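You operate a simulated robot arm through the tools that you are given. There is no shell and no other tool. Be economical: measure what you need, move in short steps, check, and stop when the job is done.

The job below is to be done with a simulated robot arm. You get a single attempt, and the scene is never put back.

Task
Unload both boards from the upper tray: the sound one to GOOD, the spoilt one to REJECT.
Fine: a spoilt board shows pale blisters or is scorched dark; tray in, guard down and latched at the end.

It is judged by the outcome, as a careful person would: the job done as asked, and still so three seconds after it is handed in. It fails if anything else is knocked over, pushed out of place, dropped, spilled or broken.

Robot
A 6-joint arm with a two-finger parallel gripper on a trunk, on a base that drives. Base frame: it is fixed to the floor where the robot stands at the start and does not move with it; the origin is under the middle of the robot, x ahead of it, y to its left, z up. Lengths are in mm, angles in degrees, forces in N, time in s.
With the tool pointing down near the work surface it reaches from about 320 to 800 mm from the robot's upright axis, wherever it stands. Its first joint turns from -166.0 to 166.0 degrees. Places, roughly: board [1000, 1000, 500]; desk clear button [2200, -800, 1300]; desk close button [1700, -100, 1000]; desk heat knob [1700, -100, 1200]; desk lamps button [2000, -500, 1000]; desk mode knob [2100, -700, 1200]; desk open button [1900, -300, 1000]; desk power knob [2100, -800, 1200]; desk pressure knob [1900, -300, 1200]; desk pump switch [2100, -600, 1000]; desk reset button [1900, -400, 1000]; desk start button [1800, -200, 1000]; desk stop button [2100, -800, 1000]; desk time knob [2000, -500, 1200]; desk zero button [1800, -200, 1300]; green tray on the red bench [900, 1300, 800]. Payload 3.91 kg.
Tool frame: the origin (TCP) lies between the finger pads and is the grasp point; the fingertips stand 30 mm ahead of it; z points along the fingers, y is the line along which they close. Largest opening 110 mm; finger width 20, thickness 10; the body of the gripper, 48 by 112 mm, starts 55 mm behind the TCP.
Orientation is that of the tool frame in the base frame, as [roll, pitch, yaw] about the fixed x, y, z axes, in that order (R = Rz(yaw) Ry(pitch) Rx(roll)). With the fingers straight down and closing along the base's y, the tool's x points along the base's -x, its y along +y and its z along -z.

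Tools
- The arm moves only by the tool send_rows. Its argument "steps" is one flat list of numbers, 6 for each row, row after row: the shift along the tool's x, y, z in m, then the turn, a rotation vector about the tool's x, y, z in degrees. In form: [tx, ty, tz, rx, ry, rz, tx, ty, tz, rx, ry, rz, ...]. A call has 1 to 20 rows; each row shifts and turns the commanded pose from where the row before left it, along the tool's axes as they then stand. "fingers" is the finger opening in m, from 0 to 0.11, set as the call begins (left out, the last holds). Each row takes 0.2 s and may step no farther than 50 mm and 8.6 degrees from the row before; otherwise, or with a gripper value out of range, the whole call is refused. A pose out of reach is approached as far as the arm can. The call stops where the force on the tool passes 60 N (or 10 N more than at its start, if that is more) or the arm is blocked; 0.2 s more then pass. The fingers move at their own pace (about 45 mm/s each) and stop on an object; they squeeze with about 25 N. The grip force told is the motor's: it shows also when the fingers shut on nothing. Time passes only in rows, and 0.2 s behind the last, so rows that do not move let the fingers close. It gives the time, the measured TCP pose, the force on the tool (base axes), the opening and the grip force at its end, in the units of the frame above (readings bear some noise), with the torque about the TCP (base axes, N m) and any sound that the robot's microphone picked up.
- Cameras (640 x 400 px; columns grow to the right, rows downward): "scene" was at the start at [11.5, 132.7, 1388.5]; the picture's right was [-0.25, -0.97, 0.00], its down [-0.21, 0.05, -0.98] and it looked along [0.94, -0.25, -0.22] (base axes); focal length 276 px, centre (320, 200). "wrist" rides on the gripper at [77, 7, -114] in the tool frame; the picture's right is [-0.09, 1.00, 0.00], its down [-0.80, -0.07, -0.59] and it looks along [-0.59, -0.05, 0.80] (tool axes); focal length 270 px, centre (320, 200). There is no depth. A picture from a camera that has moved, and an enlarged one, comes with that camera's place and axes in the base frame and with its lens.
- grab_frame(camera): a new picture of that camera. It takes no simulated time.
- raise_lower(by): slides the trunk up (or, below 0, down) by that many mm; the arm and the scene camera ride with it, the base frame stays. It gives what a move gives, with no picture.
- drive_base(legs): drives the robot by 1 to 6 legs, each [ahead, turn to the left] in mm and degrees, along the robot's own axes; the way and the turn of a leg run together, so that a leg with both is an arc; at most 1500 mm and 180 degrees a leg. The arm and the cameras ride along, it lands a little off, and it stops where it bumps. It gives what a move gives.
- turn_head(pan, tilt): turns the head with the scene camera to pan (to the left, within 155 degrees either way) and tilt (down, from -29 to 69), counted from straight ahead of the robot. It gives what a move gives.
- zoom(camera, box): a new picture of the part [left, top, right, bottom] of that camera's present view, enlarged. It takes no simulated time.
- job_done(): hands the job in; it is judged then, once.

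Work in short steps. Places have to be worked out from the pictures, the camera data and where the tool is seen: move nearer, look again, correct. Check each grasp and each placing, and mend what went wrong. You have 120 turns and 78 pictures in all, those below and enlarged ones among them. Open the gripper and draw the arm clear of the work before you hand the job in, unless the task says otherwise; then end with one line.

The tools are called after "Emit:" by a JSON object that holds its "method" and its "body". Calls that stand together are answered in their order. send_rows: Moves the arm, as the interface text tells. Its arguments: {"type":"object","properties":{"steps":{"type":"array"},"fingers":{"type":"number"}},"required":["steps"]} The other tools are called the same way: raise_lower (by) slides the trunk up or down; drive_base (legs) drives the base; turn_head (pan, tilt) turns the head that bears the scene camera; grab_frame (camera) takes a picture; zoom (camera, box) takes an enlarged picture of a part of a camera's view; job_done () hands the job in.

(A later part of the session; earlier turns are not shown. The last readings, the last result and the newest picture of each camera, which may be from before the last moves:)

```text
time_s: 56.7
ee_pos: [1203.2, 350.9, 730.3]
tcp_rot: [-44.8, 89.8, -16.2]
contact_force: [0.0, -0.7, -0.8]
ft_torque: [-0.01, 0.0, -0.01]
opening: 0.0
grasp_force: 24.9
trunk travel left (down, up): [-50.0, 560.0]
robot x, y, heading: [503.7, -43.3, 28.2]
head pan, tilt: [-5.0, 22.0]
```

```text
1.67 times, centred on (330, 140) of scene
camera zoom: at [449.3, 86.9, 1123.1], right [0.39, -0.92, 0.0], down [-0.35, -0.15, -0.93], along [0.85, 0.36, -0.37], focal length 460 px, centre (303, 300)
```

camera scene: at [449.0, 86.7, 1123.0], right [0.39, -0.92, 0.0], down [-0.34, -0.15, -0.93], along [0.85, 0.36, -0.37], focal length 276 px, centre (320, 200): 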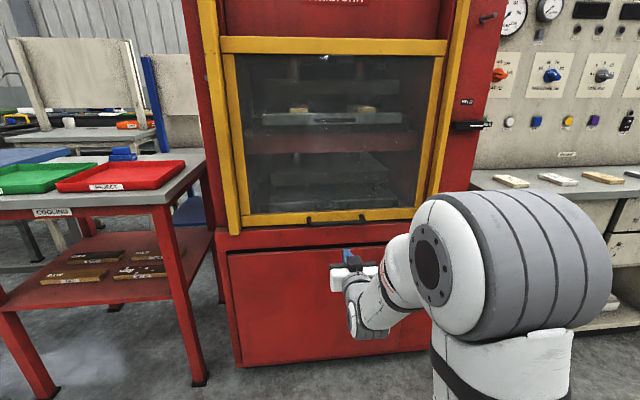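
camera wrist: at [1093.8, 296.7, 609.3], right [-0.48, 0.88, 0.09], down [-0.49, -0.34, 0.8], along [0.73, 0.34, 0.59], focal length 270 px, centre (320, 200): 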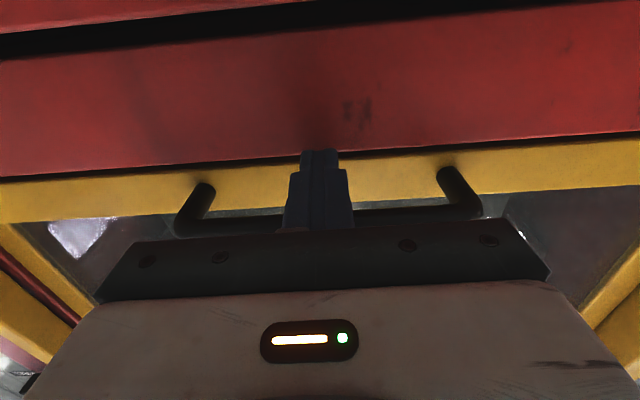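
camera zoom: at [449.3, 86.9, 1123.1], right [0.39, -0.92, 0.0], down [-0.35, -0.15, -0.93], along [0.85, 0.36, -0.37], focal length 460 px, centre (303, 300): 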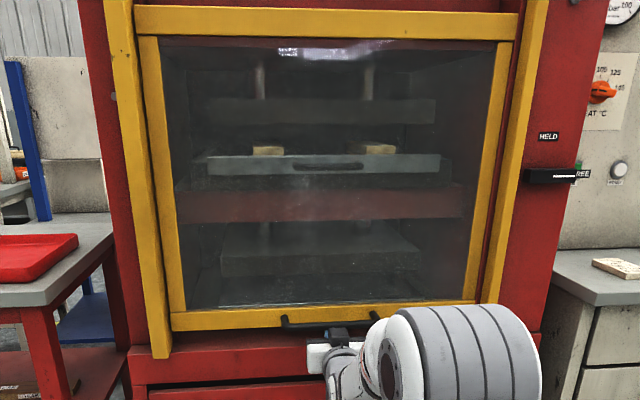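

No contact yet; keep raising in small steps.

Emit:
{"method": "send_rows", "body": {"steps": [-0.008, 0, 0, 0, 0, 0, -0.008, 0, 0, 0, 0, 0, -0.008, 0, 0, 0, 0, 0]}}

Emit:
{"method": "grab_frame", "body": {"camera": "wrist"}}

```text
time_s: 57.5
ee_pos: [1204.2, 351.2, 753.5]
tcp_rot: [-58.1, 89.8, -29.6]
contact_force: [1.0, -0.2, -1.0]
ft_torque: [0.05, 0.02, -0.02]
opening: 0.2
grasp_force: 24.8
trunk travel left (down, up): [-50.0, 560.0]
robot x, y, heading: [500.3, -42.2, 27.8]
head pan, tilt: [-5.0, 22.0]
```

```text
38 pictures are left
camera wrist: at [1098.8, 303.0, 674.8], right [-0.48, 0.87, 0.09], down [-0.49, -0.35, 0.8], along [0.73, 0.34, 0.59], focal length 270 px, centre (320, 200)
```

wrist: 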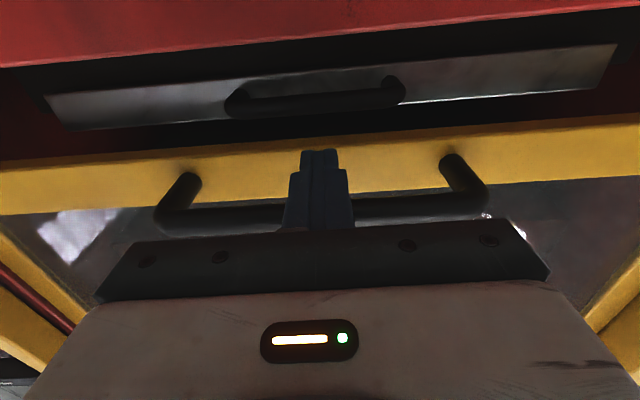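

The guard is already rising with almost no force (counterbalanced). Raise it with the trunk.

Emit:
{"method": "raise_lower", "body": {"by": 300}}

Emit:
{"method": "grab_frame", "body": {"camera": "scene"}}

```text
time_s: 60.5
ee_pos: [1203.1, 351.1, 1051.0]
tcp_rot: [-52.0, 89.8, -23.3]
contact_force: [-0.1, 0.4, -1.1]
ft_torque: [-0.03, 0.01, -0.01]
opening: 0.1
grasp_force: 25.0
trunk travel left (down, up): [-350.0, 260.0]
robot x, y, heading: [500.8, -44.4, 28.2]
head pan, tilt: [-5.0, 22.0]
```

```text
37 pictures are left
camera scene: at [449.4, 87.0, 1423.0], right [0.39, -0.92, 0.0], down [-0.35, -0.15, -0.93], along [0.85, 0.36, -0.37], focal length 276 px, centre (320, 200)
```

scene: 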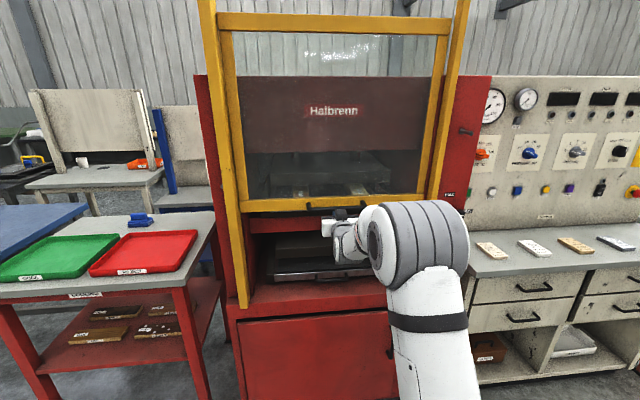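

Guard rises nicely. Raise another 250 mm.

Emit:
{"method": "raise_lower", "body": {"by": 250}}

Emit:
{"method": "send_rows", "body": {"steps": [0.01, 0, 0, 0, 0, 0, 0.01, 0, 0, 0, 0, 0]}}

Emit:
{"method": "grab_frame", "body": {"camera": "wrist"}}

```text
time_s: 62.7
ee_pos: [1203.0, 351.4, 1261.4]
tcp_rot: [-175.7, 87.8, -147.0]
contact_force: [0.8, 0.4, -6.8]
ft_torque: [-0.01, -0.01, 0.01]
opening: 0.0
grasp_force: 25.3
trunk travel left (down, up): [-579.0, 31.0]
robot x, y, heading: [504.2, -43.5, 27.7]
head pan, tilt: [-5.0, 22.0]
stopped: the force on the tool passed its limit (the readings are from after the stop); the commanded pose is now the measured one
```

```text
time_s: 63.3
ee_pos: [1198.4, 352.1, 1243.6]
tcp_rot: [-175.2, 87.9, -146.5]
contact_force: [-0.1, -0.3, -0.3]
ft_torque: [0.01, 0.0, 0.02]
opening: 0.0
grasp_force: 25.1
trunk travel left (down, up): [-579.0, 31.0]
robot x, y, heading: [505.0, -41.8, 28.0]
head pan, tilt: [-5.0, 22.0]
```

```text
36 pictures are left
camera wrist: at [1093.0, 301.1, 1169.6], right [-0.47, 0.88, 0.08], down [-0.46, -0.33, 0.82], along [0.75, 0.35, 0.56], focal length 270 px, centre (320, 200)
```

wrist: 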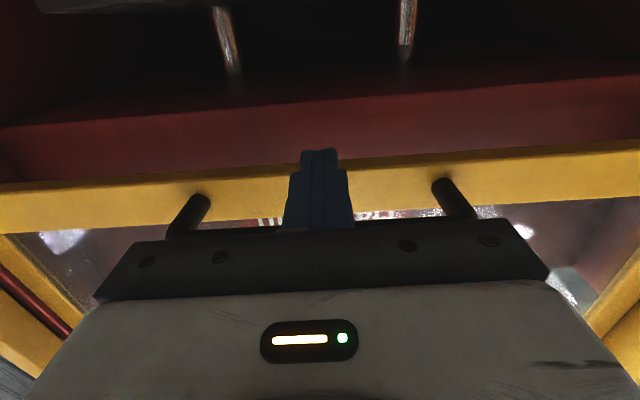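

The guard hit its upper stop. Lower my hand another 40 mm to see whether the guard stays up.

Emit:
{"method": "send_rows", "body": {"steps": [0.02, 0, 0, 0, 0, 0, 0.02, 0, 0, 0, 0, 0]}}

Emit:
{"method": "grab_frame", "body": {"camera": "wrist"}}

```text
time_s: 63.9
ee_pos: [1200.4, 348.0, 1203.4]
tcp_rot: [-175.2, 87.9, -146.6]
contact_force: [-0.6, 0.1, 0.2]
ft_torque: [0.02, 0.0, -0.04]
opening: 0.0
grasp_force: 25.2
trunk travel left (down, up): [-579.0, 31.0]
robot x, y, heading: [500.3, -48.3, 28.1]
head pan, tilt: [-5.0, 22.0]
```

```text
35 pictures are left
camera wrist: at [1093.6, 299.8, 1129.3], right [-0.47, 0.88, 0.08], down [-0.46, -0.33, 0.82], along [0.75, 0.35, 0.56], focal length 270 px, centre (320, 200)
```

wrist: 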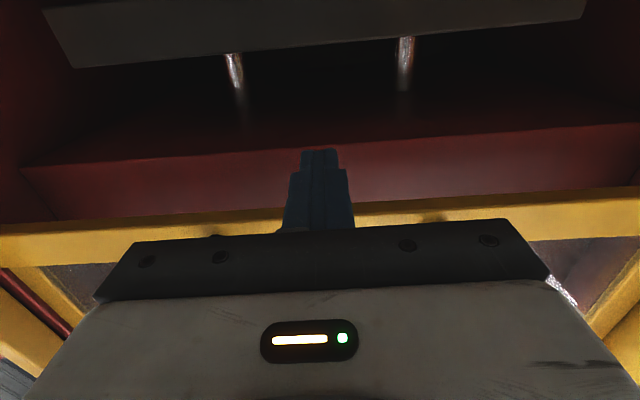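

The guard stays up by itself. Back the hand out 200 mm and look in at the tray.

Emit:
{"method": "send_rows", "body": {"steps": [0, 0, -0.04, 0, 0, 0, 0, 0, -0.04, 0, 0, 0, 0, 0, -0.04, 0, 0, 0, 0, 0, -0.04, 0, 0, 0], "fingers": 0.06}}

Emit:
{"method": "raise_lower", "body": {"by": -270}}

Emit:
{"method": "grab_frame", "body": {"camera": "scene"}}

```text
time_s: 64.9
ee_pos: [1055.8, 268.8, 1208.6]
tcp_rot: [-174.9, 88.0, -146.3]
contact_force: [0.5, -0.2, -0.1]
ft_torque: [0.04, 0.01, -0.01]
opening: 60.1
grasp_force: 0.0
trunk travel left (down, up): [-579.0, 31.0]
robot x, y, heading: [501.2, -40.2, 27.7]
head pan, tilt: [-5.0, 22.0]
```

```text
time_s: 67.6
ee_pos: [1057.9, 269.9, 936.9]
tcp_rot: [-175.2, 88.0, -146.6]
contact_force: [-0.5, -0.6, 0.6]
ft_torque: [0.0, 0.0, -0.02]
opening: 60.1
grasp_force: 0.0
trunk travel left (down, up): [-309.0, 301.0]
robot x, y, heading: [495.4, -40.1, 28.1]
head pan, tilt: [-5.0, 22.0]
```

```text
34 pictures are left
camera scene: at [449.1, 86.8, 1381.7], right [0.39, -0.92, 0.0], down [-0.34, -0.15, -0.93], along [0.85, 0.36, -0.37], focal length 276 px, centre (320, 200)
```

scene: 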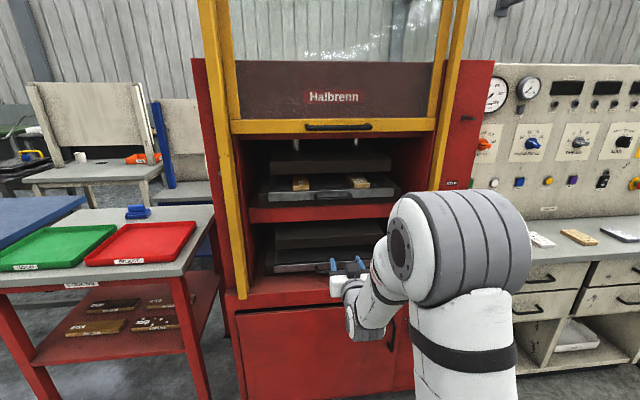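

Emit:
{"method": "zoom", "body": {"camera": "scene", "box": [230, 110, 450, 290]}}

Emit:
{"method": "zoom", "body": {"camera": "scene", "box": [270, 165, 390, 215]}}

```text
2.22 times, centred on (340, 200) of scene
camera zoom: at [449.1, 86.8, 1381.7], right [0.39, -0.92, 0.0], down [-0.34, -0.15, -0.93], along [0.85, 0.36, -0.37], focal length 613 px, centre (276, 200)
```

zoom: 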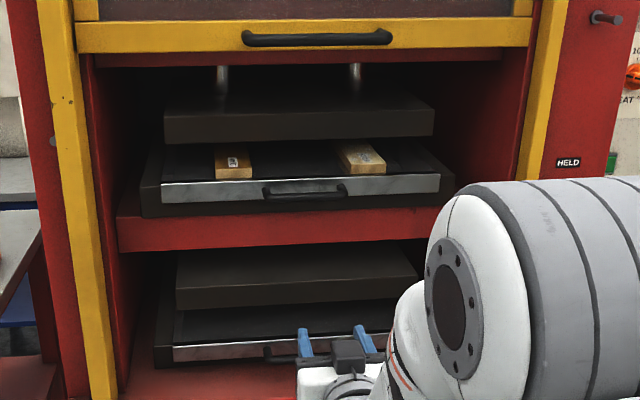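

```text
5.33 times, centred on (330, 190) of scene
camera zoom: at [449.1, 86.8, 1381.7], right [0.39, -0.92, 0.0], down [-0.34, -0.15, -0.93], along [0.85, 0.36, -0.37], focal length 1471 px, centre (267, 253)
```

zoom: 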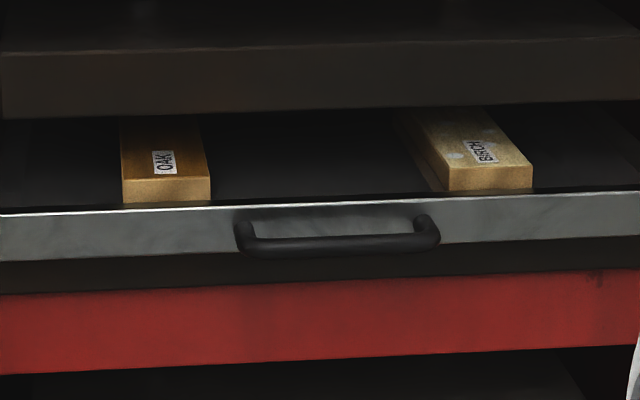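

Left board is OAK, right BIRCH (seems to show pale blisters). For the tray handle (≈z 1040) I'll grip with the fingers closing vertically; that roll works when the hand is high relative to the trunk, so lift the hand ~390 mm, then lower the trunk 290.

Emit:
{"method": "send_rows", "body": {"steps": [-0.04, 0, 0, 0, -2, 0, -0.05, 0, 0, 0, 0, 0, -0.05, 0, 0, 0, 0, 0, -0.05, 0, 0, 0, 0, 0, -0.05, 0, 0, 0, 0, 0, -0.05, 0, 0, 0, 0, 0, -0.05, 0, 0, 0, 0, 0, -0.05, 0, 0, 0, 0, 0]}}

Emit:
{"method": "raise_lower", "body": {"by": -290}}

Emit:
{"method": "send_rows", "body": {"steps": [0, 0, 0, 0, 0, 8.2, 0, 0, 0, 0, 0, 8.2, 0, 0, 0, 0, 0, 8.2, 0, 0, 0, 0, 0, 8.2, 0, 0, 0, 0, 0, 8.2, 0, 0, 0, 0, 0, 8.2, 0, 0, 0, 0, 0, 8.2, 0, 0, 0, 0, 0, 8.2, 0, 0, 0, 0, 0, 8.2, 0, 0, 0, 0, 0, 8.2, 0, 0, 0, 0, 0, 8]}}

```text
time_s: 69.4
ee_pos: [1059.0, 269.5, 1312.8]
tcp_rot: [-102.1, 89.6, -73.8]
contact_force: [0.2, -0.1, -0.1]
ft_torque: [-0.02, 0.02, -0.01]
opening: 59.7
grasp_force: 0.1
out of reach, approached as far as the arm can: row 8
trunk travel left (down, up): [-309.0, 301.0]
robot x, y, heading: [500.3, -46.0, 28.0]
head pan, tilt: [-5.0, 22.0]
```

```text
time_s: 72.3
ee_pos: [1058.0, 269.4, 1022.7]
tcp_rot: [-117.9, 89.8, -89.8]
contact_force: [-0.7, -0.2, 0.2]
ft_torque: [0.02, 0.01, 0.0]
opening: 60.0
grasp_force: 0.0
trunk travel left (down, up): [-19.0, 591.0]
robot x, y, heading: [501.8, -42.4, 28.2]
head pan, tilt: [-5.0, 22.0]
```

```text
time_s: 74.7
ee_pos: [1057.2, 269.6, 1022.9]
tcp_rot: [90.1, -0.1, 118.2]
contact_force: [0.5, -0.1, 0.0]
ft_torque: [0.01, 0.01, -0.03]
opening: 60.0
grasp_force: 0.0
trunk travel left (down, up): [-19.0, 591.0]
robot x, y, heading: [502.3, -47.9, 28.1]
head pan, tilt: [-5.0, 22.0]
```

Roll OK now. Drive 80 mm forward and look with both cameras to locate the tray handle.

Emit:
{"method": "drive_base", "body": {"legs": [[80, 0]]}}

Emit:
{"method": "grab_frame", "body": {"camera": "wrist"}}

Emit:
{"method": "grab_frame", "body": {"camera": "scene"}}

```text
time_s: 75.8
ee_pos: [1129.4, 306.6, 1023.4]
tcp_rot: [90.0, 0.1, 118.2]
contact_force: [0.2, -0.2, 0.0]
ft_torque: [0.05, 0.0, 0.02]
opening: 59.8
grasp_force: 0.1
trunk travel left (down, up): [-19.0, 591.0]
robot x, y, heading: [574.3, -6.0, 27.6]
head pan, tilt: [-5.0, 22.0]
```

```text
31 pictures are left
camera wrist: at [991.3, 321.9, 1029.1], right [0.04, -0.07, 1.0], down [-0.15, -0.99, -0.07], along [0.99, -0.14, -0.05], focal length 270 px, centre (320, 200)
```

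wrist: 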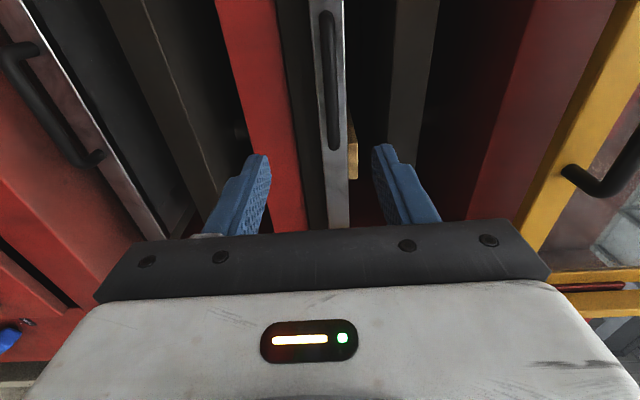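

```text
30 pictures are left
camera scene: at [519.8, 124.4, 1091.7], right [0.39, -0.92, 0.0], down [-0.34, -0.15, -0.93], along [0.85, 0.36, -0.37], focal length 276 px, centre (320, 200)
```

scene: 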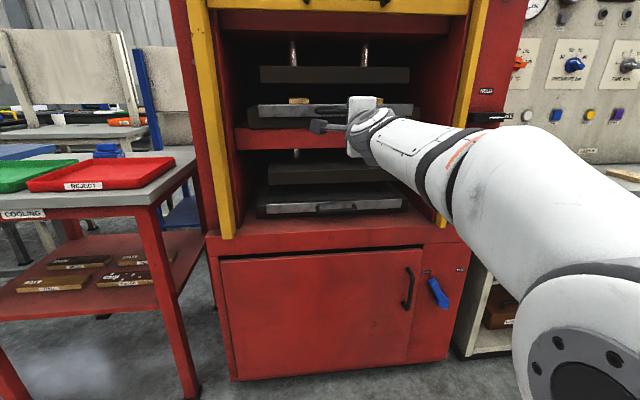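

Bar at about z 1034, 140–165 mm ahead. Move up 11, left 8, and advance 120 mm, then look.

Emit:
{"method": "send_rows", "body": {"steps": [0.008, 0.011, 0.03, 0, 0, 0, 0, 0, 0.03, 0, 0, 0, 0, 0, 0.03, 0, 0, 0, 0, 0, 0.03, 0, 0, 0]}}

Emit:
{"method": "grab_frame", "body": {"camera": "wrist"}}

```text
time_s: 76.8
ee_pos: [1233.6, 372.3, 1034.4]
tcp_rot: [90.0, 0.3, 118.1]
contact_force: [-0.4, 0.8, -0.4]
ft_torque: [-0.03, 0.01, -0.02]
opening: 60.0
grasp_force: 0.0
trunk travel left (down, up): [-19.0, 591.0]
robot x, y, heading: [570.3, -1.9, 28.0]
head pan, tilt: [-5.0, 22.0]
```

```text
29 pictures are left
camera wrist: at [1095.0, 387.2, 1039.5], right [0.04, -0.07, 1.0], down [-0.15, -0.99, -0.07], along [0.99, -0.14, -0.05], focal length 270 px, centre (320, 200)
```

wrist: 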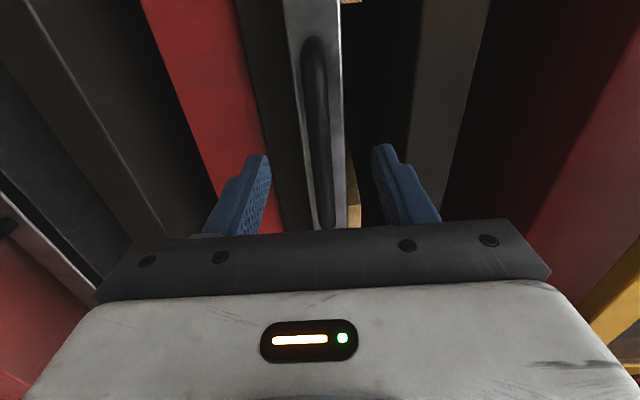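

Bar is centred between the fingers, ~37 mm further. Advance 32 mm and close.

Emit:
{"method": "send_rows", "body": {"steps": [0, 0, 0.016, 0, 0, 0, 0, 0, 0.014, 0, 0, 0]}}

Emit:
{"method": "send_rows", "body": {"steps": [0, 0, 0, 0, 0, 0, 0, 0, 0, 0, 0, 0, 0, 0, 0, 0, 0, 0, 0, 0, 0, 0, 0, 0], "fingers": 0}}

```text
time_s: 77.4
ee_pos: [1257.1, 386.3, 1032.6]
tcp_rot: [90.1, 0.2, 118.0]
contact_force: [0.2, -0.5, -0.6]
ft_torque: [0.0, 0.02, -0.03]
opening: 59.9
grasp_force: 0.1
trunk travel left (down, up): [-19.0, 591.0]
robot x, y, heading: [573.0, -7.3, 27.7]
head pan, tilt: [-5.0, 22.0]
```

```text
time_s: 78.4
ee_pos: [1258.3, 385.7, 1034.4]
tcp_rot: [90.0, 0.2, 118.2]
contact_force: [2.3, 1.0, 5.7]
ft_torque: [0.21, 0.01, 0.01]
opening: 13.8
grasp_force: 43.7
trunk travel left (down, up): [-19.0, 591.0]
robot x, y, heading: [571.9, -7.9, 28.0]
head pan, tilt: [-5.0, 22.0]
```

Gripped the bar (13.8 mm). Pull gently 60 mm straight back and check.

Emit:
{"method": "send_rows", "body": {"steps": [0, 0, -0.015, 0, 0, 0, 0, 0, -0.02, 0, 0, 0, 0, 0, -0.025, 0, 0, 0]}}

Emit:
{"method": "grab_frame", "body": {"camera": "wrist"}}

```text
time_s: 79.2
ee_pos: [1205.4, 354.5, 1033.2]
tcp_rot: [89.9, 0.2, 118.1]
contact_force: [-1.6, -0.1, 8.1]
ft_torque: [0.04, -0.04, -0.59]
opening: 13.6
grasp_force: 44.4
trunk travel left (down, up): [-19.0, 591.0]
robot x, y, heading: [574.3, -5.1, 28.0]
head pan, tilt: [-5.0, 22.0]
```

```text
28 pictures are left
camera wrist: at [1067.0, 370.5, 1039.9], right [0.04, -0.07, 1.0], down [-0.15, -0.99, -0.07], along [0.99, -0.14, -0.05], focal length 270 px, centre (320, 200)
```

wrist: 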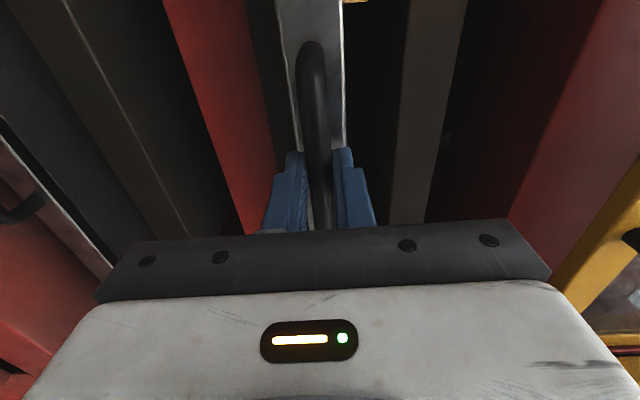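

The tray slides out. Pull 190 mm more in steps.

Emit:
{"method": "send_rows", "body": {"steps": [0, 0, -0.025, 0, 0, 0, 0, 0, -0.025, 0, 0, 0, 0, 0, -0.025, 0, 0, 0, 0, 0, -0.025, 0, 0, 0, 0, 0, -0.025, 0, 0, 0, 0, 0, -0.025, 0, 0, 0, 0, 0, -0.02, 0, 0, 0]}}

Emit:
{"method": "grab_frame", "body": {"camera": "scene"}}

```text
time_s: 80.8
ee_pos: [1057.3, 273.8, 1035.0]
tcp_rot: [90.2, 0.1, 117.8]
contact_force: [8.6, -21.1, 5.2]
ft_torque: [0.1, -0.02, -1.43]
opening: 13.8
grasp_force: 45.2
trunk travel left (down, up): [-19.0, 591.0]
robot x, y, heading: [573.8, -7.3, 27.6]
head pan, tilt: [-5.0, 22.0]
```

```text
27 pictures are left
camera scene: at [520.5, 122.0, 1091.8], right [0.39, -0.92, 0.0], down [-0.35, -0.14, -0.93], along [0.85, 0.36, -0.37], focal length 276 px, centre (320, 200)
```

scene: 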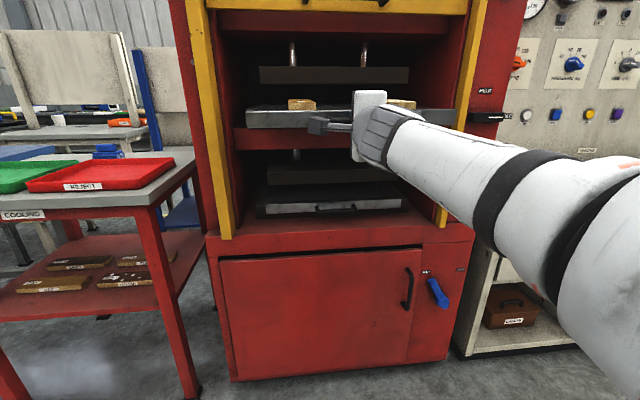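

Tray is out ~230 mm with some sideways load to the right; relieve by shifting 6 mm right and check force.

Emit:
{"method": "send_rows", "body": {"steps": [-0.006, 0, 0, 0, 0, 0, 0, 0, 0, 0, 0, 0]}}

Emit:
{"method": "grab_frame", "body": {"camera": "wrist"}}

```text
time_s: 81.4
ee_pos: [1057.7, 272.8, 1034.1]
tcp_rot: [90.1, 0.2, 118.5]
contact_force: [-6.6, 7.9, -1.3]
ft_torque: [0.29, 0.15, 1.47]
opening: 13.8
grasp_force: 45.2
trunk travel left (down, up): [-19.0, 591.0]
robot x, y, heading: [571.4, -4.4, 27.7]
head pan, tilt: [-5.0, 22.0]
```

```text
26 pictures are left
camera wrist: at [919.0, 287.2, 1039.9], right [0.04, -0.07, 1.0], down [-0.14, -0.99, -0.07], along [0.99, -0.14, -0.05], focal length 270 px, centre (320, 200)
```

wrist: 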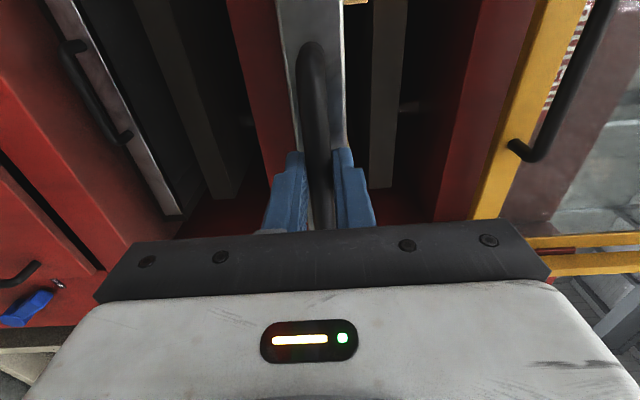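

Relieved, tray follows well (rail heading ≈29.4°). Pull another 40 mm with slight rightward correction.

Emit:
{"method": "send_rows", "body": {"steps": [-0.0005, 0, -0.02, 0, 0, 0, -0.0005, 0, -0.02, 0, 0, 0]}}

```text
time_s: 82.0
ee_pos: [1031.0, 259.0, 1033.9]
tcp_rot: [90.6, 0.3, 118.2]
contact_force: [-9.1, 23.1, 33.7]
ft_torque: [0.46, -0.25, -0.7]
opening: 13.9
grasp_force: 44.8
trunk travel left (down, up): [-19.0, 591.0]
robot x, y, heading: [573.5, -3.5, 27.8]
head pan, tilt: [-5.0, 22.0]
```

Some load building up; enough (≈260 mm out). Release the bar and back the base off 200 mm.

Emit:
{"method": "send_rows", "body": {"steps": [0, 0, 0, 0, 0, 0, 0, 0, 0, 0, 0, 0, 0, 0, 0, 0, 0, 0], "fingers": 0.06}}

Emit:
{"method": "drive_base", "body": {"legs": [[-200, 0]]}}

Emit:
{"method": "raise_lower", "body": {"by": 320}}

Emit:
{"method": "grab_frame", "body": {"camera": "scene"}}

```text
time_s: 82.8
ee_pos: [1033.1, 257.7, 1028.3]
tcp_rot: [91.2, 0.3, 118.0]
contact_force: [0.0, 1.2, 0.1]
ft_torque: [0.0, -0.03, 0.01]
opening: 59.8
grasp_force: 0.1
trunk travel left (down, up): [-19.0, 591.0]
robot x, y, heading: [573.6, -8.2, 28.1]
head pan, tilt: [-5.0, 22.0]
```

```text
time_s: 84.4
ee_pos: [855.6, 161.5, 1027.0]
tcp_rot: [91.2, 0.3, 117.9]
contact_force: [-0.6, 0.0, -0.4]
ft_torque: [0.0, -0.02, 0.03]
opening: 60.0
grasp_force: 0.2
trunk travel left (down, up): [-19.0, 591.0]
robot x, y, heading: [396.6, -100.8, 27.8]
head pan, tilt: [-5.0, 22.0]
```

```text
time_s: 87.6
ee_pos: [852.8, 159.0, 1351.6]
tcp_rot: [90.7, 0.4, 117.9]
contact_force: [-0.6, 0.6, -0.4]
ft_torque: [-0.04, -0.02, 0.03]
opening: 60.0
grasp_force: 0.0
trunk travel left (down, up): [-339.0, 271.0]
robot x, y, heading: [395.4, -101.6, 27.9]
head pan, tilt: [-5.0, 22.0]
```

```text
25 pictures are left
camera scene: at [343.1, 30.6, 1411.6], right [0.39, -0.92, 0.0], down [-0.35, -0.15, -0.93], along [0.85, 0.36, -0.37], focal length 276 px, centre (320, 200)
```

scene: 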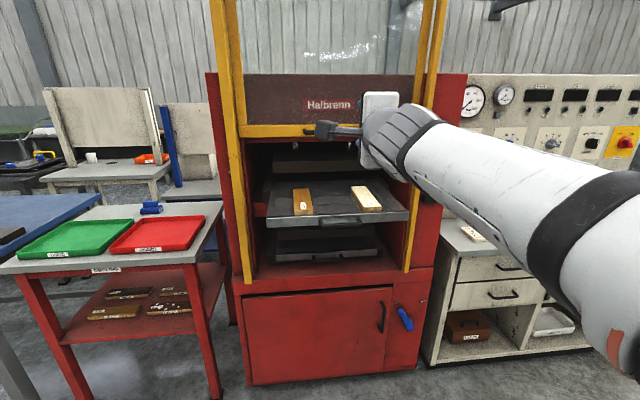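

The tray is well out, both boards accessible. Zoom in on the boards.

Emit:
{"method": "zoom", "body": {"camera": "scene", "box": [260, 165, 420, 265]}}

```text
4.00 times, centred on (340, 215) of scene
camera zoom: at [343.1, 30.6, 1411.6], right [0.39, -0.92, 0.0], down [-0.35, -0.15, -0.93], along [0.85, 0.36, -0.37], focal length 1103 px, centre (240, 140)
```

zoom: 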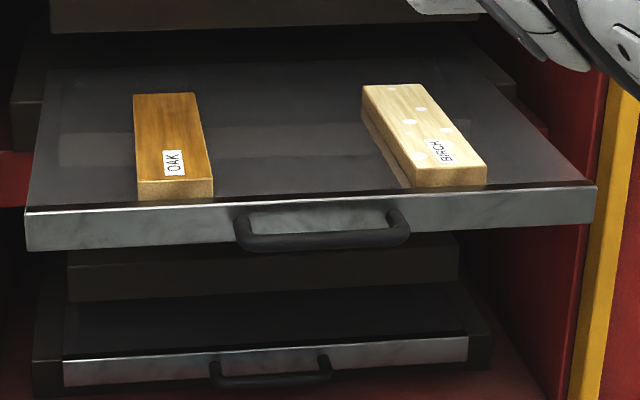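

BIRCH has pale blisters → REJECT; OAK is sound → GOOD. Both boards lie along heading ≈29°. Turn the tool back to pointing down (roll −90, then pitch), lowering a little.

Emit:
{"method": "send_rows", "body": {"steps": [0, 0, 0, 0, 0, -8.2, 0, 0, 0, 0, 0, -8.2, 0, 0, 0, 0, 0, -8.2, 0, 0, 0, 0, 0, -8.2, 0, 0, 0, 0, 0, -8.2, 0, 0, 0, 0, 0, -8.2, 0, 0, 0, 0, 0, -8.2, 0, 0, 0, 0, 0, -8.2, 0, 0, 0, 0, 0, -8.2, 0, 0, 0, 0, 0, -8.2, 0, 0, 0, 0, 0, -8], "fingers": 0.11}}

Emit:
{"method": "send_rows", "body": {"steps": [0.015, 0, 0, 0, 8.2, 0, 0.015, 0, 0.002, 0, 8.2, 0, 0.014, 0, 0.004, 0, 8.2, 0, 0.014, 0, 0.006, 0, 8.2, 0, 0.013, 0, 0.008, 0, 8.2, 0, 0.011, 0, 0.01, 0, 8.2, 0, 0.01, 0, 0.011, 0, 8.2, 0, 0.008, 0, 0.013, 0, 8.2, 0, 0.006, 0, 0.014, 0, 8.2, 0, 0.004, 0, 0.014, 0, 8.2, 0, 0.002, 0, 0.015, 0, 8, 0]}}

Emit:
{"method": "drive_base", "body": {"legs": [[170, 0]]}}

Emit:
{"method": "grab_frame", "body": {"camera": "wrist"}}

```text
time_s: 90.0
ee_pos: [852.1, 157.8, 1350.2]
tcp_rot: [-153.6, 89.1, -125.7]
contact_force: [0.1, 0.1, 0.5]
ft_torque: [-0.01, 0.02, 0.03]
opening: 110.2
grasp_force: 0.2
trunk travel left (down, up): [-339.0, 271.0]
robot x, y, heading: [396.6, -102.0, 27.7]
head pan, tilt: [-5.0, 22.0]
```

```text
time_s: 92.4
ee_pos: [733.6, 272.6, 1155.4]
tcp_rot: [-165.9, 8.0, -153.9]
contact_force: [-1.0, 0.0, -1.0]
ft_torque: [0.0, 0.01, 0.01]
opening: 109.9
grasp_force: 0.0
out of reach, approached as far as the arm can: row 2, 3, 4, 5, 6, 7, 8, 9, 10, 11
trunk travel left (down, up): [-339.0, 271.0]
robot x, y, heading: [394.0, -100.2, 27.8]
head pan, tilt: [-5.0, 22.0]
```

```text
time_s: 93.8
ee_pos: [883.3, 351.7, 1156.0]
tcp_rot: [-166.0, 8.2, -154.0]
contact_force: [-0.3, -0.5, -0.2]
ft_torque: [0.01, 0.0, 0.0]
opening: 109.9
grasp_force: 0.0
trunk travel left (down, up): [-339.0, 271.0]
robot x, y, heading: [543.1, -23.6, 27.8]
head pan, tilt: [-5.0, 22.0]
```

```text
23 pictures are left
camera wrist: at [785.4, 343.5, 1252.7], right [-0.31, 0.92, -0.23], down [0.6, 0.38, 0.7], along [0.73, 0.08, -0.68], focal length 270 px, centre (320, 200)
```

wrist: 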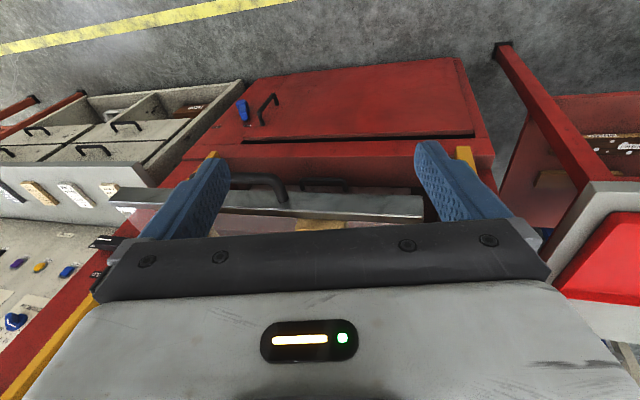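

Tool is tilted ~15° and pushed left by reach limits; correct the orientation and move over the oak board (grasp point ≈(1074,400)).

Emit:
{"method": "send_rows", "body": {"steps": [0, 0, 0, -7, 4.1, -1.7, 0, 0, 0, -7, 4.1, -1.7, -0.04, -0.013, 0, 0, 0, 0, -0.04, -0.013, 0, 0, 0, 0, -0.04, -0.013, 0, 0, 0, 0]}}

Emit:
{"method": "grab_frame", "body": {"camera": "wrist"}}

```text
time_s: 95.0
ee_pos: [1006.0, 373.0, 1179.3]
tcp_rot: [-165.9, 8.0, -153.4]
contact_force: [0.7, -0.4, 0.0]
ft_torque: [0.01, 0.02, 0.0]
opening: 109.8
grasp_force: 0.0
out of reach, approached as far as the arm can: row 1, 2
trunk travel left (down, up): [-339.0, 271.0]
robot x, y, heading: [548.4, -18.5, 28.2]
head pan, tilt: [-5.0, 22.0]
```

```text
22 pictures are left
camera wrist: at [908.7, 363.5, 1276.9], right [-0.32, 0.92, -0.23], down [0.6, 0.39, 0.7], along [0.73, 0.09, -0.68], focal length 270 px, centre (320, 200)
```

wrist: 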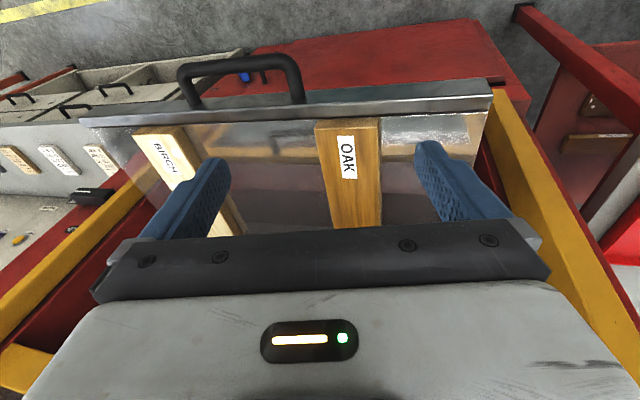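

Retry the orientation correction here, now further out.

Emit:
{"method": "send_rows", "body": {"steps": [0, 0, 0, -7, 4.1, -1.7, 0, 0, 0, -7, 4.1, -1.7]}}

Emit:
{"method": "grab_frame", "body": {"camera": "wrist"}}

```text
time_s: 95.6
ee_pos: [1005.2, 372.8, 1179.3]
tcp_rot: [-166.0, 8.0, -153.4]
contact_force: [0.6, 0.0, -0.9]
ft_torque: [0.0, -0.03, 0.01]
opening: 110.0
grasp_force: 0.0
out of reach, approached as far as the arm can: row 1, 2
trunk travel left (down, up): [-339.0, 271.0]
robot x, y, heading: [542.3, -22.3, 27.8]
head pan, tilt: [-5.0, 22.0]
```

```text
21 pictures are left
camera wrist: at [908.0, 363.5, 1277.1], right [-0.32, 0.92, -0.23], down [0.6, 0.39, 0.7], along [0.73, 0.09, -0.68], focal length 270 px, centre (320, 200)
```

wrist: 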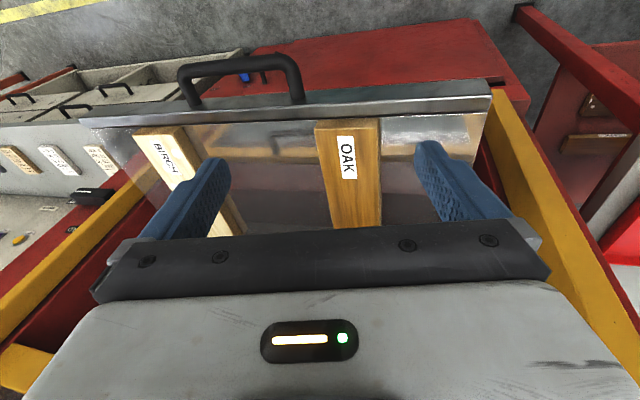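

The wrist is in a flipped configuration (joint 4 stuck near its 166° limit, 14° residual tilt). I'll unflip it in free space: back off the base, tilt the tool toward forward, roll around the forearm axis by ~166°, then pitch down.

Emit:
{"method": "drive_base", "body": {"legs": [[-300, 0]]}}

Emit:
{"method": "send_rows", "body": {"steps": [-0.028, 0, 0, 0, -8.2, 0, -0.028, 0, 0, 0, -8.2, 0, -0.028, 0, 0, 0, -8.2, 0, -0.028, 0, 0, 0, -8.2, 0, -0.028, 0, 0, 0, -8.2, 0]}}

Emit:
{"method": "send_rows", "body": {"steps": [-0.0017, -0.019, 0, 5.49, -0.48, -6.2, -0.0017, -0.019, 0, 5.49, -0.48, -6.2, -0.0017, -0.019, 0, 5.49, -0.48, -6.2, -0.0017, -0.019, 0, 5.49, -0.48, -6.2, -0.0017, -0.019, 0, 5.49, -0.48, -6.2, -0.0017, -0.019, 0, 5.49, -0.48, -6.2, -0.0017, -0.019, 0, 5.49, -0.48, -6.2, -0.0017, -0.019, 0, 5.49, -0.48, -6.2, -0.0017, -0.019, 0, 5.49, -0.48, -6.2, -0.0017, -0.019, 0, 5.49, -0.48, -6.2]}}

```text
time_s: 97.6
ee_pos: [739.0, 235.3, 1181.7]
tcp_rot: [-165.9, 8.0, -153.0]
contact_force: [-0.2, 0.2, 0.4]
ft_torque: [0.01, 0.01, 0.03]
opening: 109.9
grasp_force: 0.0
trunk travel left (down, up): [-339.0, 271.0]
robot x, y, heading: [281.3, -159.3, 28.2]
head pan, tilt: [-5.0, 22.0]
```

```text
time_s: 98.8
ee_pos: [848.4, 303.0, 1237.3]
tcp_rot: [-159.3, 47.5, -139.4]
contact_force: [0.5, 0.0, -0.8]
ft_torque: [0.02, 0.02, 0.02]
opening: 110.0
grasp_force: 0.0
trunk travel left (down, up): [-339.0, 271.0]
robot x, y, heading: [284.6, -160.3, 28.2]
head pan, tilt: [-5.0, 22.0]
```

```text
time_s: 101.0
ee_pos: [878.7, 195.5, 1320.1]
tcp_rot: [-82.7, -2.8, -103.1]
contact_force: [0.7, 0.5, 0.5]
ft_torque: [-0.03, 0.0, 0.0]
opening: 110.1
grasp_force: 0.0
out of reach, approached as far as the arm can: row 7, 8, 9, 10
trunk travel left (down, up): [-339.0, 271.0]
robot x, y, heading: [281.8, -165.3, 28.1]
head pan, tilt: [-5.0, 22.0]
```

Orientation follows as planned (tool now pointing ~41° right). Continue the second half.

Emit:
{"method": "send_rows", "body": {"steps": [-0.0017, -0.019, 0, 5.49, -0.48, -6.2, -0.0017, -0.019, 0, 5.49, -0.48, -6.2, -0.0017, -0.019, 0, 5.49, -0.48, -6.2, -0.0017, -0.019, 0, 5.49, -0.48, -6.2, -0.0017, -0.019, 0, 5.49, -0.48, -6.2, -0.0017, -0.019, 0, 5.49, -0.48, -6.2, -0.0017, -0.019, 0, 5.49, -0.48, -6.2, -0.0017, -0.019, 0, 5.49, -0.48, -6.2, -0.0017, -0.019, 0, 5.49, -0.48, -6.2, -0.0017, -0.019, 0, 5.49, -0.48, -6.2]}}

```text
time_s: 103.2
ee_pos: [885.9, 156.3, 1333.6]
tcp_rot: [-0.2, -48.6, -146.9]
contact_force: [0.4, -0.6, 0.2]
ft_torque: [-0.01, 0.02, 0.0]
opening: 109.9
grasp_force: 0.1
out of reach, approached as far as the arm can: row 1, 2, 3, 4, 5, 6, 7, 8, 9, 10
trunk travel left (down, up): [-339.0, 271.0]
robot x, y, heading: [278.8, -160.7, 28.3]
head pan, tilt: [-5.0, 22.0]
```

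Tool now points 41° up-forward with y level. Pitch it down through forward, 131° in all, about the wrist.

Emit:
{"method": "send_rows", "body": {"steps": [-0.02, 0, -0.01, 0, -8.2, 0, -0.02, 0, -0.01, 0, -8.2, 0, -0.02, 0, -0.01, 0, -8.2, 0, -0.024, 0, -0.01, 0, -8.2, 0, -0.028, 0, 0, 0, -8.2, 0, -0.028, 0, 0, 0, -8.2, 0, -0.028, 0, 0, 0, -8.2, 0, -0.028, 0, 0, 0, -8.2, 0]}}

Emit:
{"method": "send_rows", "body": {"steps": [-0.028, 0, 0, 0, -8.2, 0, -0.028, 0, 0, 0, -8.2, 0, -0.028, 0, 0, 0, -8.2, 0, -0.028, 0, 0, 0, -8.2, 0, -0.028, 0, 0, 0, -8.2, 0, -0.028, 0, 0, 0, -8.2, 0, -0.028, 0, 0, 0, -8.2, 0, -0.028, 0, 0, 0, -8.2, 0]}}

```text
time_s: 105.0
ee_pos: [893.2, 155.1, 1139.2]
tcp_rot: [-177.6, -68.2, 29.4]
contact_force: [0.7, 0.1, -0.5]
ft_torque: [-0.02, -0.04, -0.02]
opening: 110.0
grasp_force: 0.2
out of reach, approached as far as the arm can: row 1, 8
trunk travel left (down, up): [-339.0, 271.0]
robot x, y, heading: [279.8, -159.4, 28.2]
head pan, tilt: [-5.0, 22.0]
```

```text
time_s: 106.8
ee_pos: [770.3, -0.1, 946.7]
tcp_rot: [-170.8, -11.4, 33.7]
contact_force: [-0.2, -0.2, -0.8]
ft_torque: [-0.03, 0.02, 0.04]
opening: 109.9
grasp_force: 0.0
out of reach, approached as far as the arm can: row 1, 3, 4, 5, 6, 7, 8
trunk travel left (down, up): [-339.0, 271.0]
robot x, y, heading: [283.2, -155.3, 28.2]
head pan, tilt: [-5.0, 22.0]
```

Nearly there (11° and 9° off). Nudge orientation while moving the hand forward-left and up, where reach is easier.

Emit:
{"method": "send_rows", "body": {"steps": [0.01, -0.03, -0.04, 0, 0, 0, 0.01, -0.03, -0.04, 0, 0, 0, 0.01, -0.03, -0.04, 0, 0, 0, 0, 0, 0, -4.6, -5.7, 0, 0, 0, 0, -4.6, -5.7, 0]}}

```text
refused: row 1 steps farther than a row can; nothing moved
```

Emit:
{"method": "send_rows", "body": {"steps": [0.01, -0.03, -0.03, 0, 0, 0, 0.01, -0.03, -0.03, 0, 0, 0, 0.01, -0.03, -0.03, 0, 0, 0, 0, 0, 0, -4.6, -5.7, 0, 0, 0, 0, -4.6, -5.7, 0]}}

```text
time_s: 108.0
ee_pos: [739.8, 58.4, 1039.2]
tcp_rot: [-168.3, -12.3, 33.4]
contact_force: [0.5, -0.3, -0.1]
ft_torque: [-0.02, 0.0, 0.0]
opening: 110.0
grasp_force: 0.0
out of reach, approached as far as the arm can: row 1, 2, 3, 4, 5
trunk travel left (down, up): [-339.0, 271.0]
robot x, y, heading: [284.9, -162.0, 28.4]
head pan, tilt: [-5.0, 22.0]
```

The tool passed beside the singular axis and flipped to the opposite limit. I redo it precisely: go back up by the left side around the arm-plane heading (≈20°), then cross exactly in plane.

Emit:
{"method": "send_rows", "body": {"steps": [0.028, 0, 0, 0, 8.2, 0, 0.028, 0, 0, 0, 8.2, 0, 0.028, 0, 0, 0, 8.2, 0, 0.028, 0, 0, 0, 8.2, 0, 0.028, 0, 0, 0, 8.2, 0]}}

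Emit:
{"method": "send_rows", "body": {"steps": [0.0075, -0.0176, 0, 5.05, 2.15, 6.09, 0.0075, -0.0176, 0, 5.05, 2.15, 6.09, 0.0075, -0.0176, 0, 5.05, 2.15, 6.09, 0.0075, -0.0176, 0, 5.05, 2.15, 6.09, 0.0075, -0.0176, 0, 5.05, 2.15, 6.09, 0.0075, -0.0176, 0, 5.05, 2.15, 6.09, 0.0075, -0.0176, 0, 5.05, 2.15, 6.09, 0.0075, -0.0176, 0, 5.05, 2.15, 6.09, 0.0075, -0.0176, 0, 5.05, 2.15, 6.09, 0.0075, -0.0176, 0, 5.05, 2.15, 6.09, 0.0075, -0.0176, 0, 5.05, 2.15, 6.09, 0.0075, -0.0176, 0, 5.05, 2.15, 6.09, 0.0075, -0.0176, 0, 5.05, 2.15, 6.09, 0.0075, -0.0176, 0, 5.05, 2.15, 6.09, 0.0075, -0.0176, 0, 5.05, 2.15, 6.09, 0.0075, -0.0176, 0, 5.05, 2.15, 6.09, 0.0075, -0.0176, 0, 5.05, 2.15, 6.09, 0.0075, -0.0176, 0, 5.05, 2.15, 6.09]}}

```text
time_s: 109.2
ee_pos: [845.6, 118.1, 1106.3]
tcp_rot: [-161.1, -52.3, 20.8]
contact_force: [-0.3, -0.5, -0.3]
ft_torque: [-0.02, 0.03, 0.01]
opening: 110.1
grasp_force: 0.1
trunk travel left (down, up): [-339.0, 271.0]
robot x, y, heading: [281.0, -157.9, 28.2]
head pan, tilt: [-5.0, 22.0]
```

```text
time_s: 113.0
ee_pos: [857.1, 78.3, 1360.5]
tcp_rot: [-26.6, 41.5, -14.1]
contact_force: [-0.2, 0.1, 0.2]
ft_torque: [-0.01, -0.03, 0.02]
opening: 110.0
grasp_force: 0.0
trunk travel left (down, up): [-339.0, 271.0]
robot x, y, heading: [279.5, -157.0, 28.5]
head pan, tilt: [-5.0, 22.0]
```

Excellent: tool heading 23.0° vs arm plane ≈21.9°, reach fine. Fix the 1.1° heading and pitch down exactly in plane, 131°.

Emit:
{"method": "send_rows", "body": {"steps": [0.001, -0.0025, 0, 0.73, 0.37, -0.74, 0.0257, 0.0126, 0, -3.61, 7.36, 0, 0.0257, 0.0126, 0, -3.61, 7.36, 0, 0.0257, 0.0126, 0, -3.61, 7.36, 0, 0.0257, 0.0126, 0, -3.61, 7.36, 0, 0.0257, 0.0126, 0, -3.61, 7.36, 0, 0.0257, 0.0126, 0, -3.61, 7.36, 0, 0.0257, 0.0126, 0, -3.61, 7.36, 0, 0.0257, 0.0126, 0, -3.61, 7.36, 0]}}

Emit:
{"method": "send_rows", "body": {"steps": [0.0257, 0.0126, 0, -3.61, 7.36, 0, 0.0257, 0.0126, 0, -3.61, 7.36, 0, 0.0257, 0.0126, 0, -3.61, 7.36, 0, 0.0257, 0.0126, 0, -3.61, 7.36, 0, 0.0257, 0.0126, 0, -3.61, 7.36, 0, 0.0257, 0.0126, 0, -3.61, 7.36, 0, 0.0257, 0.0126, 0, -3.61, 7.36, 0, 0.0257, 0.0126, 0, -3.61, 7.36, 0]}}

```text
time_s: 115.0
ee_pos: [906.2, 90.5, 1154.1]
tcp_rot: [-134.1, 54.9, -107.3]
contact_force: [-0.4, -0.2, 0.2]
ft_torque: [0.02, -0.02, -0.01]
opening: 110.2
grasp_force: 0.1
trunk travel left (down, up): [-339.0, 271.0]
robot x, y, heading: [282.8, -162.0, 28.2]
head pan, tilt: [-5.0, 22.0]
```

```text
time_s: 116.8
ee_pos: [748.1, 29.8, 1016.0]
tcp_rot: [-179.0, 0.4, -132.5]
contact_force: [0.4, -0.8, 0.1]
ft_torque: [-0.02, 0.0, 0.01]
opening: 110.1
grasp_force: 0.1
trunk travel left (down, up): [-339.0, 271.0]
robot x, y, heading: [280.9, -157.4, 28.3]
head pan, tilt: [-5.0, 22.0]
```

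Unflipped: tool straight down. Fix the yaw (+18° about tool z), raise 150 mm, then drive back toward the tray.

Emit:
{"method": "send_rows", "body": {"steps": [0, 0, -0.04, 0, 0, 6, 0, 0, -0.04, 0, 0, 6, 0, 0, -0.04, 0, 0, 6, 0, 0, -0.03, 0, 0, 0]}}

Emit:
{"method": "drive_base", "body": {"legs": [[270, 0]]}}

Emit:
{"method": "grab_frame", "body": {"camera": "wrist"}}

```text
time_s: 117.8
ee_pos: [747.7, 29.8, 1167.0]
tcp_rot: [-179.2, 0.8, -150.4]
contact_force: [-0.7, 0.3, -0.3]
ft_torque: [0.03, 0.03, 0.01]
opening: 110.0
grasp_force: 0.1
trunk travel left (down, up): [-339.0, 271.0]
robot x, y, heading: [278.5, -162.3, 28.0]
head pan, tilt: [-5.0, 22.0]
```

```text
time_s: 119.8
ee_pos: [988.2, 162.4, 1167.1]
tcp_rot: [-179.2, 0.7, -150.3]
contact_force: [-1.4, -0.6, -0.1]
ft_torque: [0.04, 0.04, -0.05]
opening: 109.9
grasp_force: 0.1
trunk travel left (down, up): [-339.0, 271.0]
robot x, y, heading: [524.1, -27.9, 28.4]
head pan, tilt: [-5.0, 22.0]
```

```text
20 pictures are left
camera wrist: at [916.0, 131.8, 1279.4], right [-0.42, 0.91, -0.01], down [0.72, 0.34, 0.61], along [0.56, 0.24, -0.8], focal length 270 px, centre (320, 200)
```

wrist: 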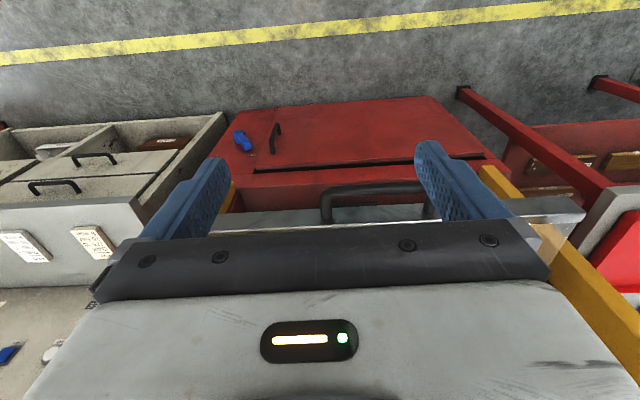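

Move over toward the oak: ~140 mm forward and 165 left at this height, then look.

Emit:
{"method": "send_rows", "body": {"steps": [-0.028, 0.033, 0, 0, 0, 0, -0.028, 0.033, 0, 0, 0, 0, -0.028, 0.033, 0, 0, 0, 0, -0.028, 0.033, 0, 0, 0, 0, -0.028, 0.033, 0, 0, 0, 0]}}

Emit:
{"method": "grab_frame", "body": {"camera": "wrist"}}

```text
time_s: 121.0
ee_pos: [1027.7, 375.5, 1168.6]
tcp_rot: [-179.2, 0.7, -150.2]
contact_force: [-1.1, -0.5, -0.5]
ft_torque: [-0.02, 0.04, -0.03]
opening: 110.0
grasp_force: 0.0
trunk travel left (down, up): [-339.0, 271.0]
robot x, y, heading: [525.4, -27.5, 28.4]
head pan, tilt: [-5.0, 22.0]
```

```text
19 pictures are left
camera wrist: at [953.9, 344.3, 1280.4], right [-0.42, 0.91, -0.01], down [0.72, 0.34, 0.61], along [0.55, 0.24, -0.8], focal length 270 px, centre (320, 200)
```

wrist: 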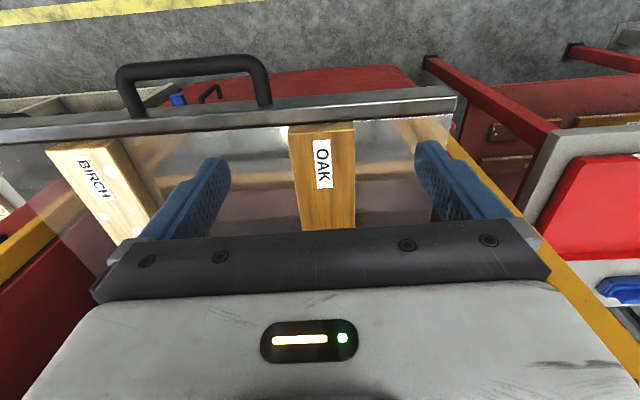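

Oak front-top edge at (1034,377), z≈1068 — both cameras agree. Move 55 mm forward and descend to TCP z≈1083, then close.

Emit:
{"method": "send_rows", "body": {"steps": [-0.028, 0, 0, 0, 0, 0, -0.028, 0, 0, 0, 0, 0, 0, 0, 0.03, 0, 0, 0, 0, 0, 0.03, 0, 0, 0, 0, 0, 0.015, 0, 0, 0, 0, 0, 0.01, 0, 0, 0]}}

Emit:
{"method": "grab_frame", "body": {"camera": "wrist"}}

```text
time_s: 122.4
ee_pos: [1065.1, 394.0, 1077.7]
tcp_rot: [-179.5, 1.6, -150.3]
contact_force: [-2.0, 5.6, 38.3]
ft_torque: [1.97, 1.47, -0.32]
opening: 110.1
grasp_force: 0.0
out of reach, approached as far as the arm can: row 2
trunk travel left (down, up): [-339.0, 271.0]
robot x, y, heading: [525.2, -29.9, 28.5]
head pan, tilt: [-5.0, 22.0]
```

```text
18 pictures are left
camera wrist: at [990.8, 361.7, 1190.4], right [-0.42, 0.91, -0.01], down [0.71, 0.33, 0.62], along [0.56, 0.25, -0.79], focal length 270 px, centre (320, 200)
```

wrist: 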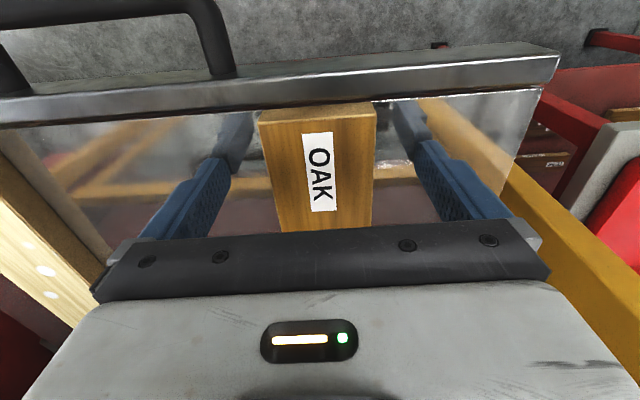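

Tips touch the tray (38 N). Raise 4 mm and close on the oak.

Emit:
{"method": "send_rows", "body": {"steps": [0, 0, -0.005, 0, 0, 0]}}

Emit:
{"method": "send_rows", "body": {"steps": [0, 0, 0, 0, 0, 0, 0, 0, 0, 0, 0, 0, 0, 0, 0, 0, 0, 0, 0, 0, 0, 0, 0, 0, 0, 0, -0.02, 0, 0, 0], "fingers": 0}}

```text
time_s: 122.8
ee_pos: [1064.9, 393.7, 1078.8]
tcp_rot: [-179.3, 1.0, -150.2]
contact_force: [-5.4, 7.1, 28.5]
ft_torque: [1.62, 1.29, 0.05]
opening: 110.0
grasp_force: 0.1
trunk travel left (down, up): [-339.0, 271.0]
robot x, y, heading: [524.4, -32.3, 28.4]
head pan, tilt: [-5.0, 22.0]
```

```text
time_s: 124.0
ee_pos: [1069.2, 392.2, 1094.1]
tcp_rot: [-179.0, 0.6, -150.1]
contact_force: [-0.6, 0.8, -0.2]
ft_torque: [-0.03, 0.07, -0.04]
opening: 57.5
grasp_force: 24.9
trunk travel left (down, up): [-339.0, 271.0]
robot x, y, heading: [525.6, -30.4, 28.5]
head pan, tilt: [-5.0, 22.0]
```

Gripped at 57.5 mm. Lift 50 more while drawing back, then check.

Emit:
{"method": "send_rows", "body": {"steps": [0, 0, -0.02, 0, 0, 0, 0, 0, -0.03, 0, 0, 0, 0.04, 0, -0.01, 0, 0, 0, 0.04, 0, -0.01, 0, 0, 0, 0.04, 0, 0, 0, 0, 0]}}

Emit:
{"method": "grab_frame", "body": {"camera": "wrist"}}

```text
time_s: 125.2
ee_pos: [963.5, 338.1, 1160.8]
tcp_rot: [-179.1, 0.7, -150.2]
contact_force: [-0.8, -0.2, -1.6]
ft_torque: [-0.08, 0.11, 0.0]
opening: 57.4
grasp_force: 25.1
trunk travel left (down, up): [-339.0, 271.0]
robot x, y, heading: [524.1, -30.4, 28.0]
head pan, tilt: [-5.0, 22.0]
```

```text
17 pictures are left
camera wrist: at [891.0, 306.5, 1273.9], right [-0.42, 0.91, -0.01], down [0.72, 0.34, 0.61], along [0.55, 0.24, -0.8], focal length 270 px, centre (320, 200)
```

wrist: 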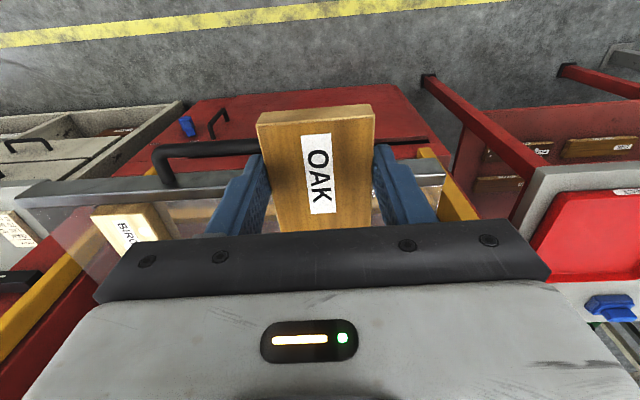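

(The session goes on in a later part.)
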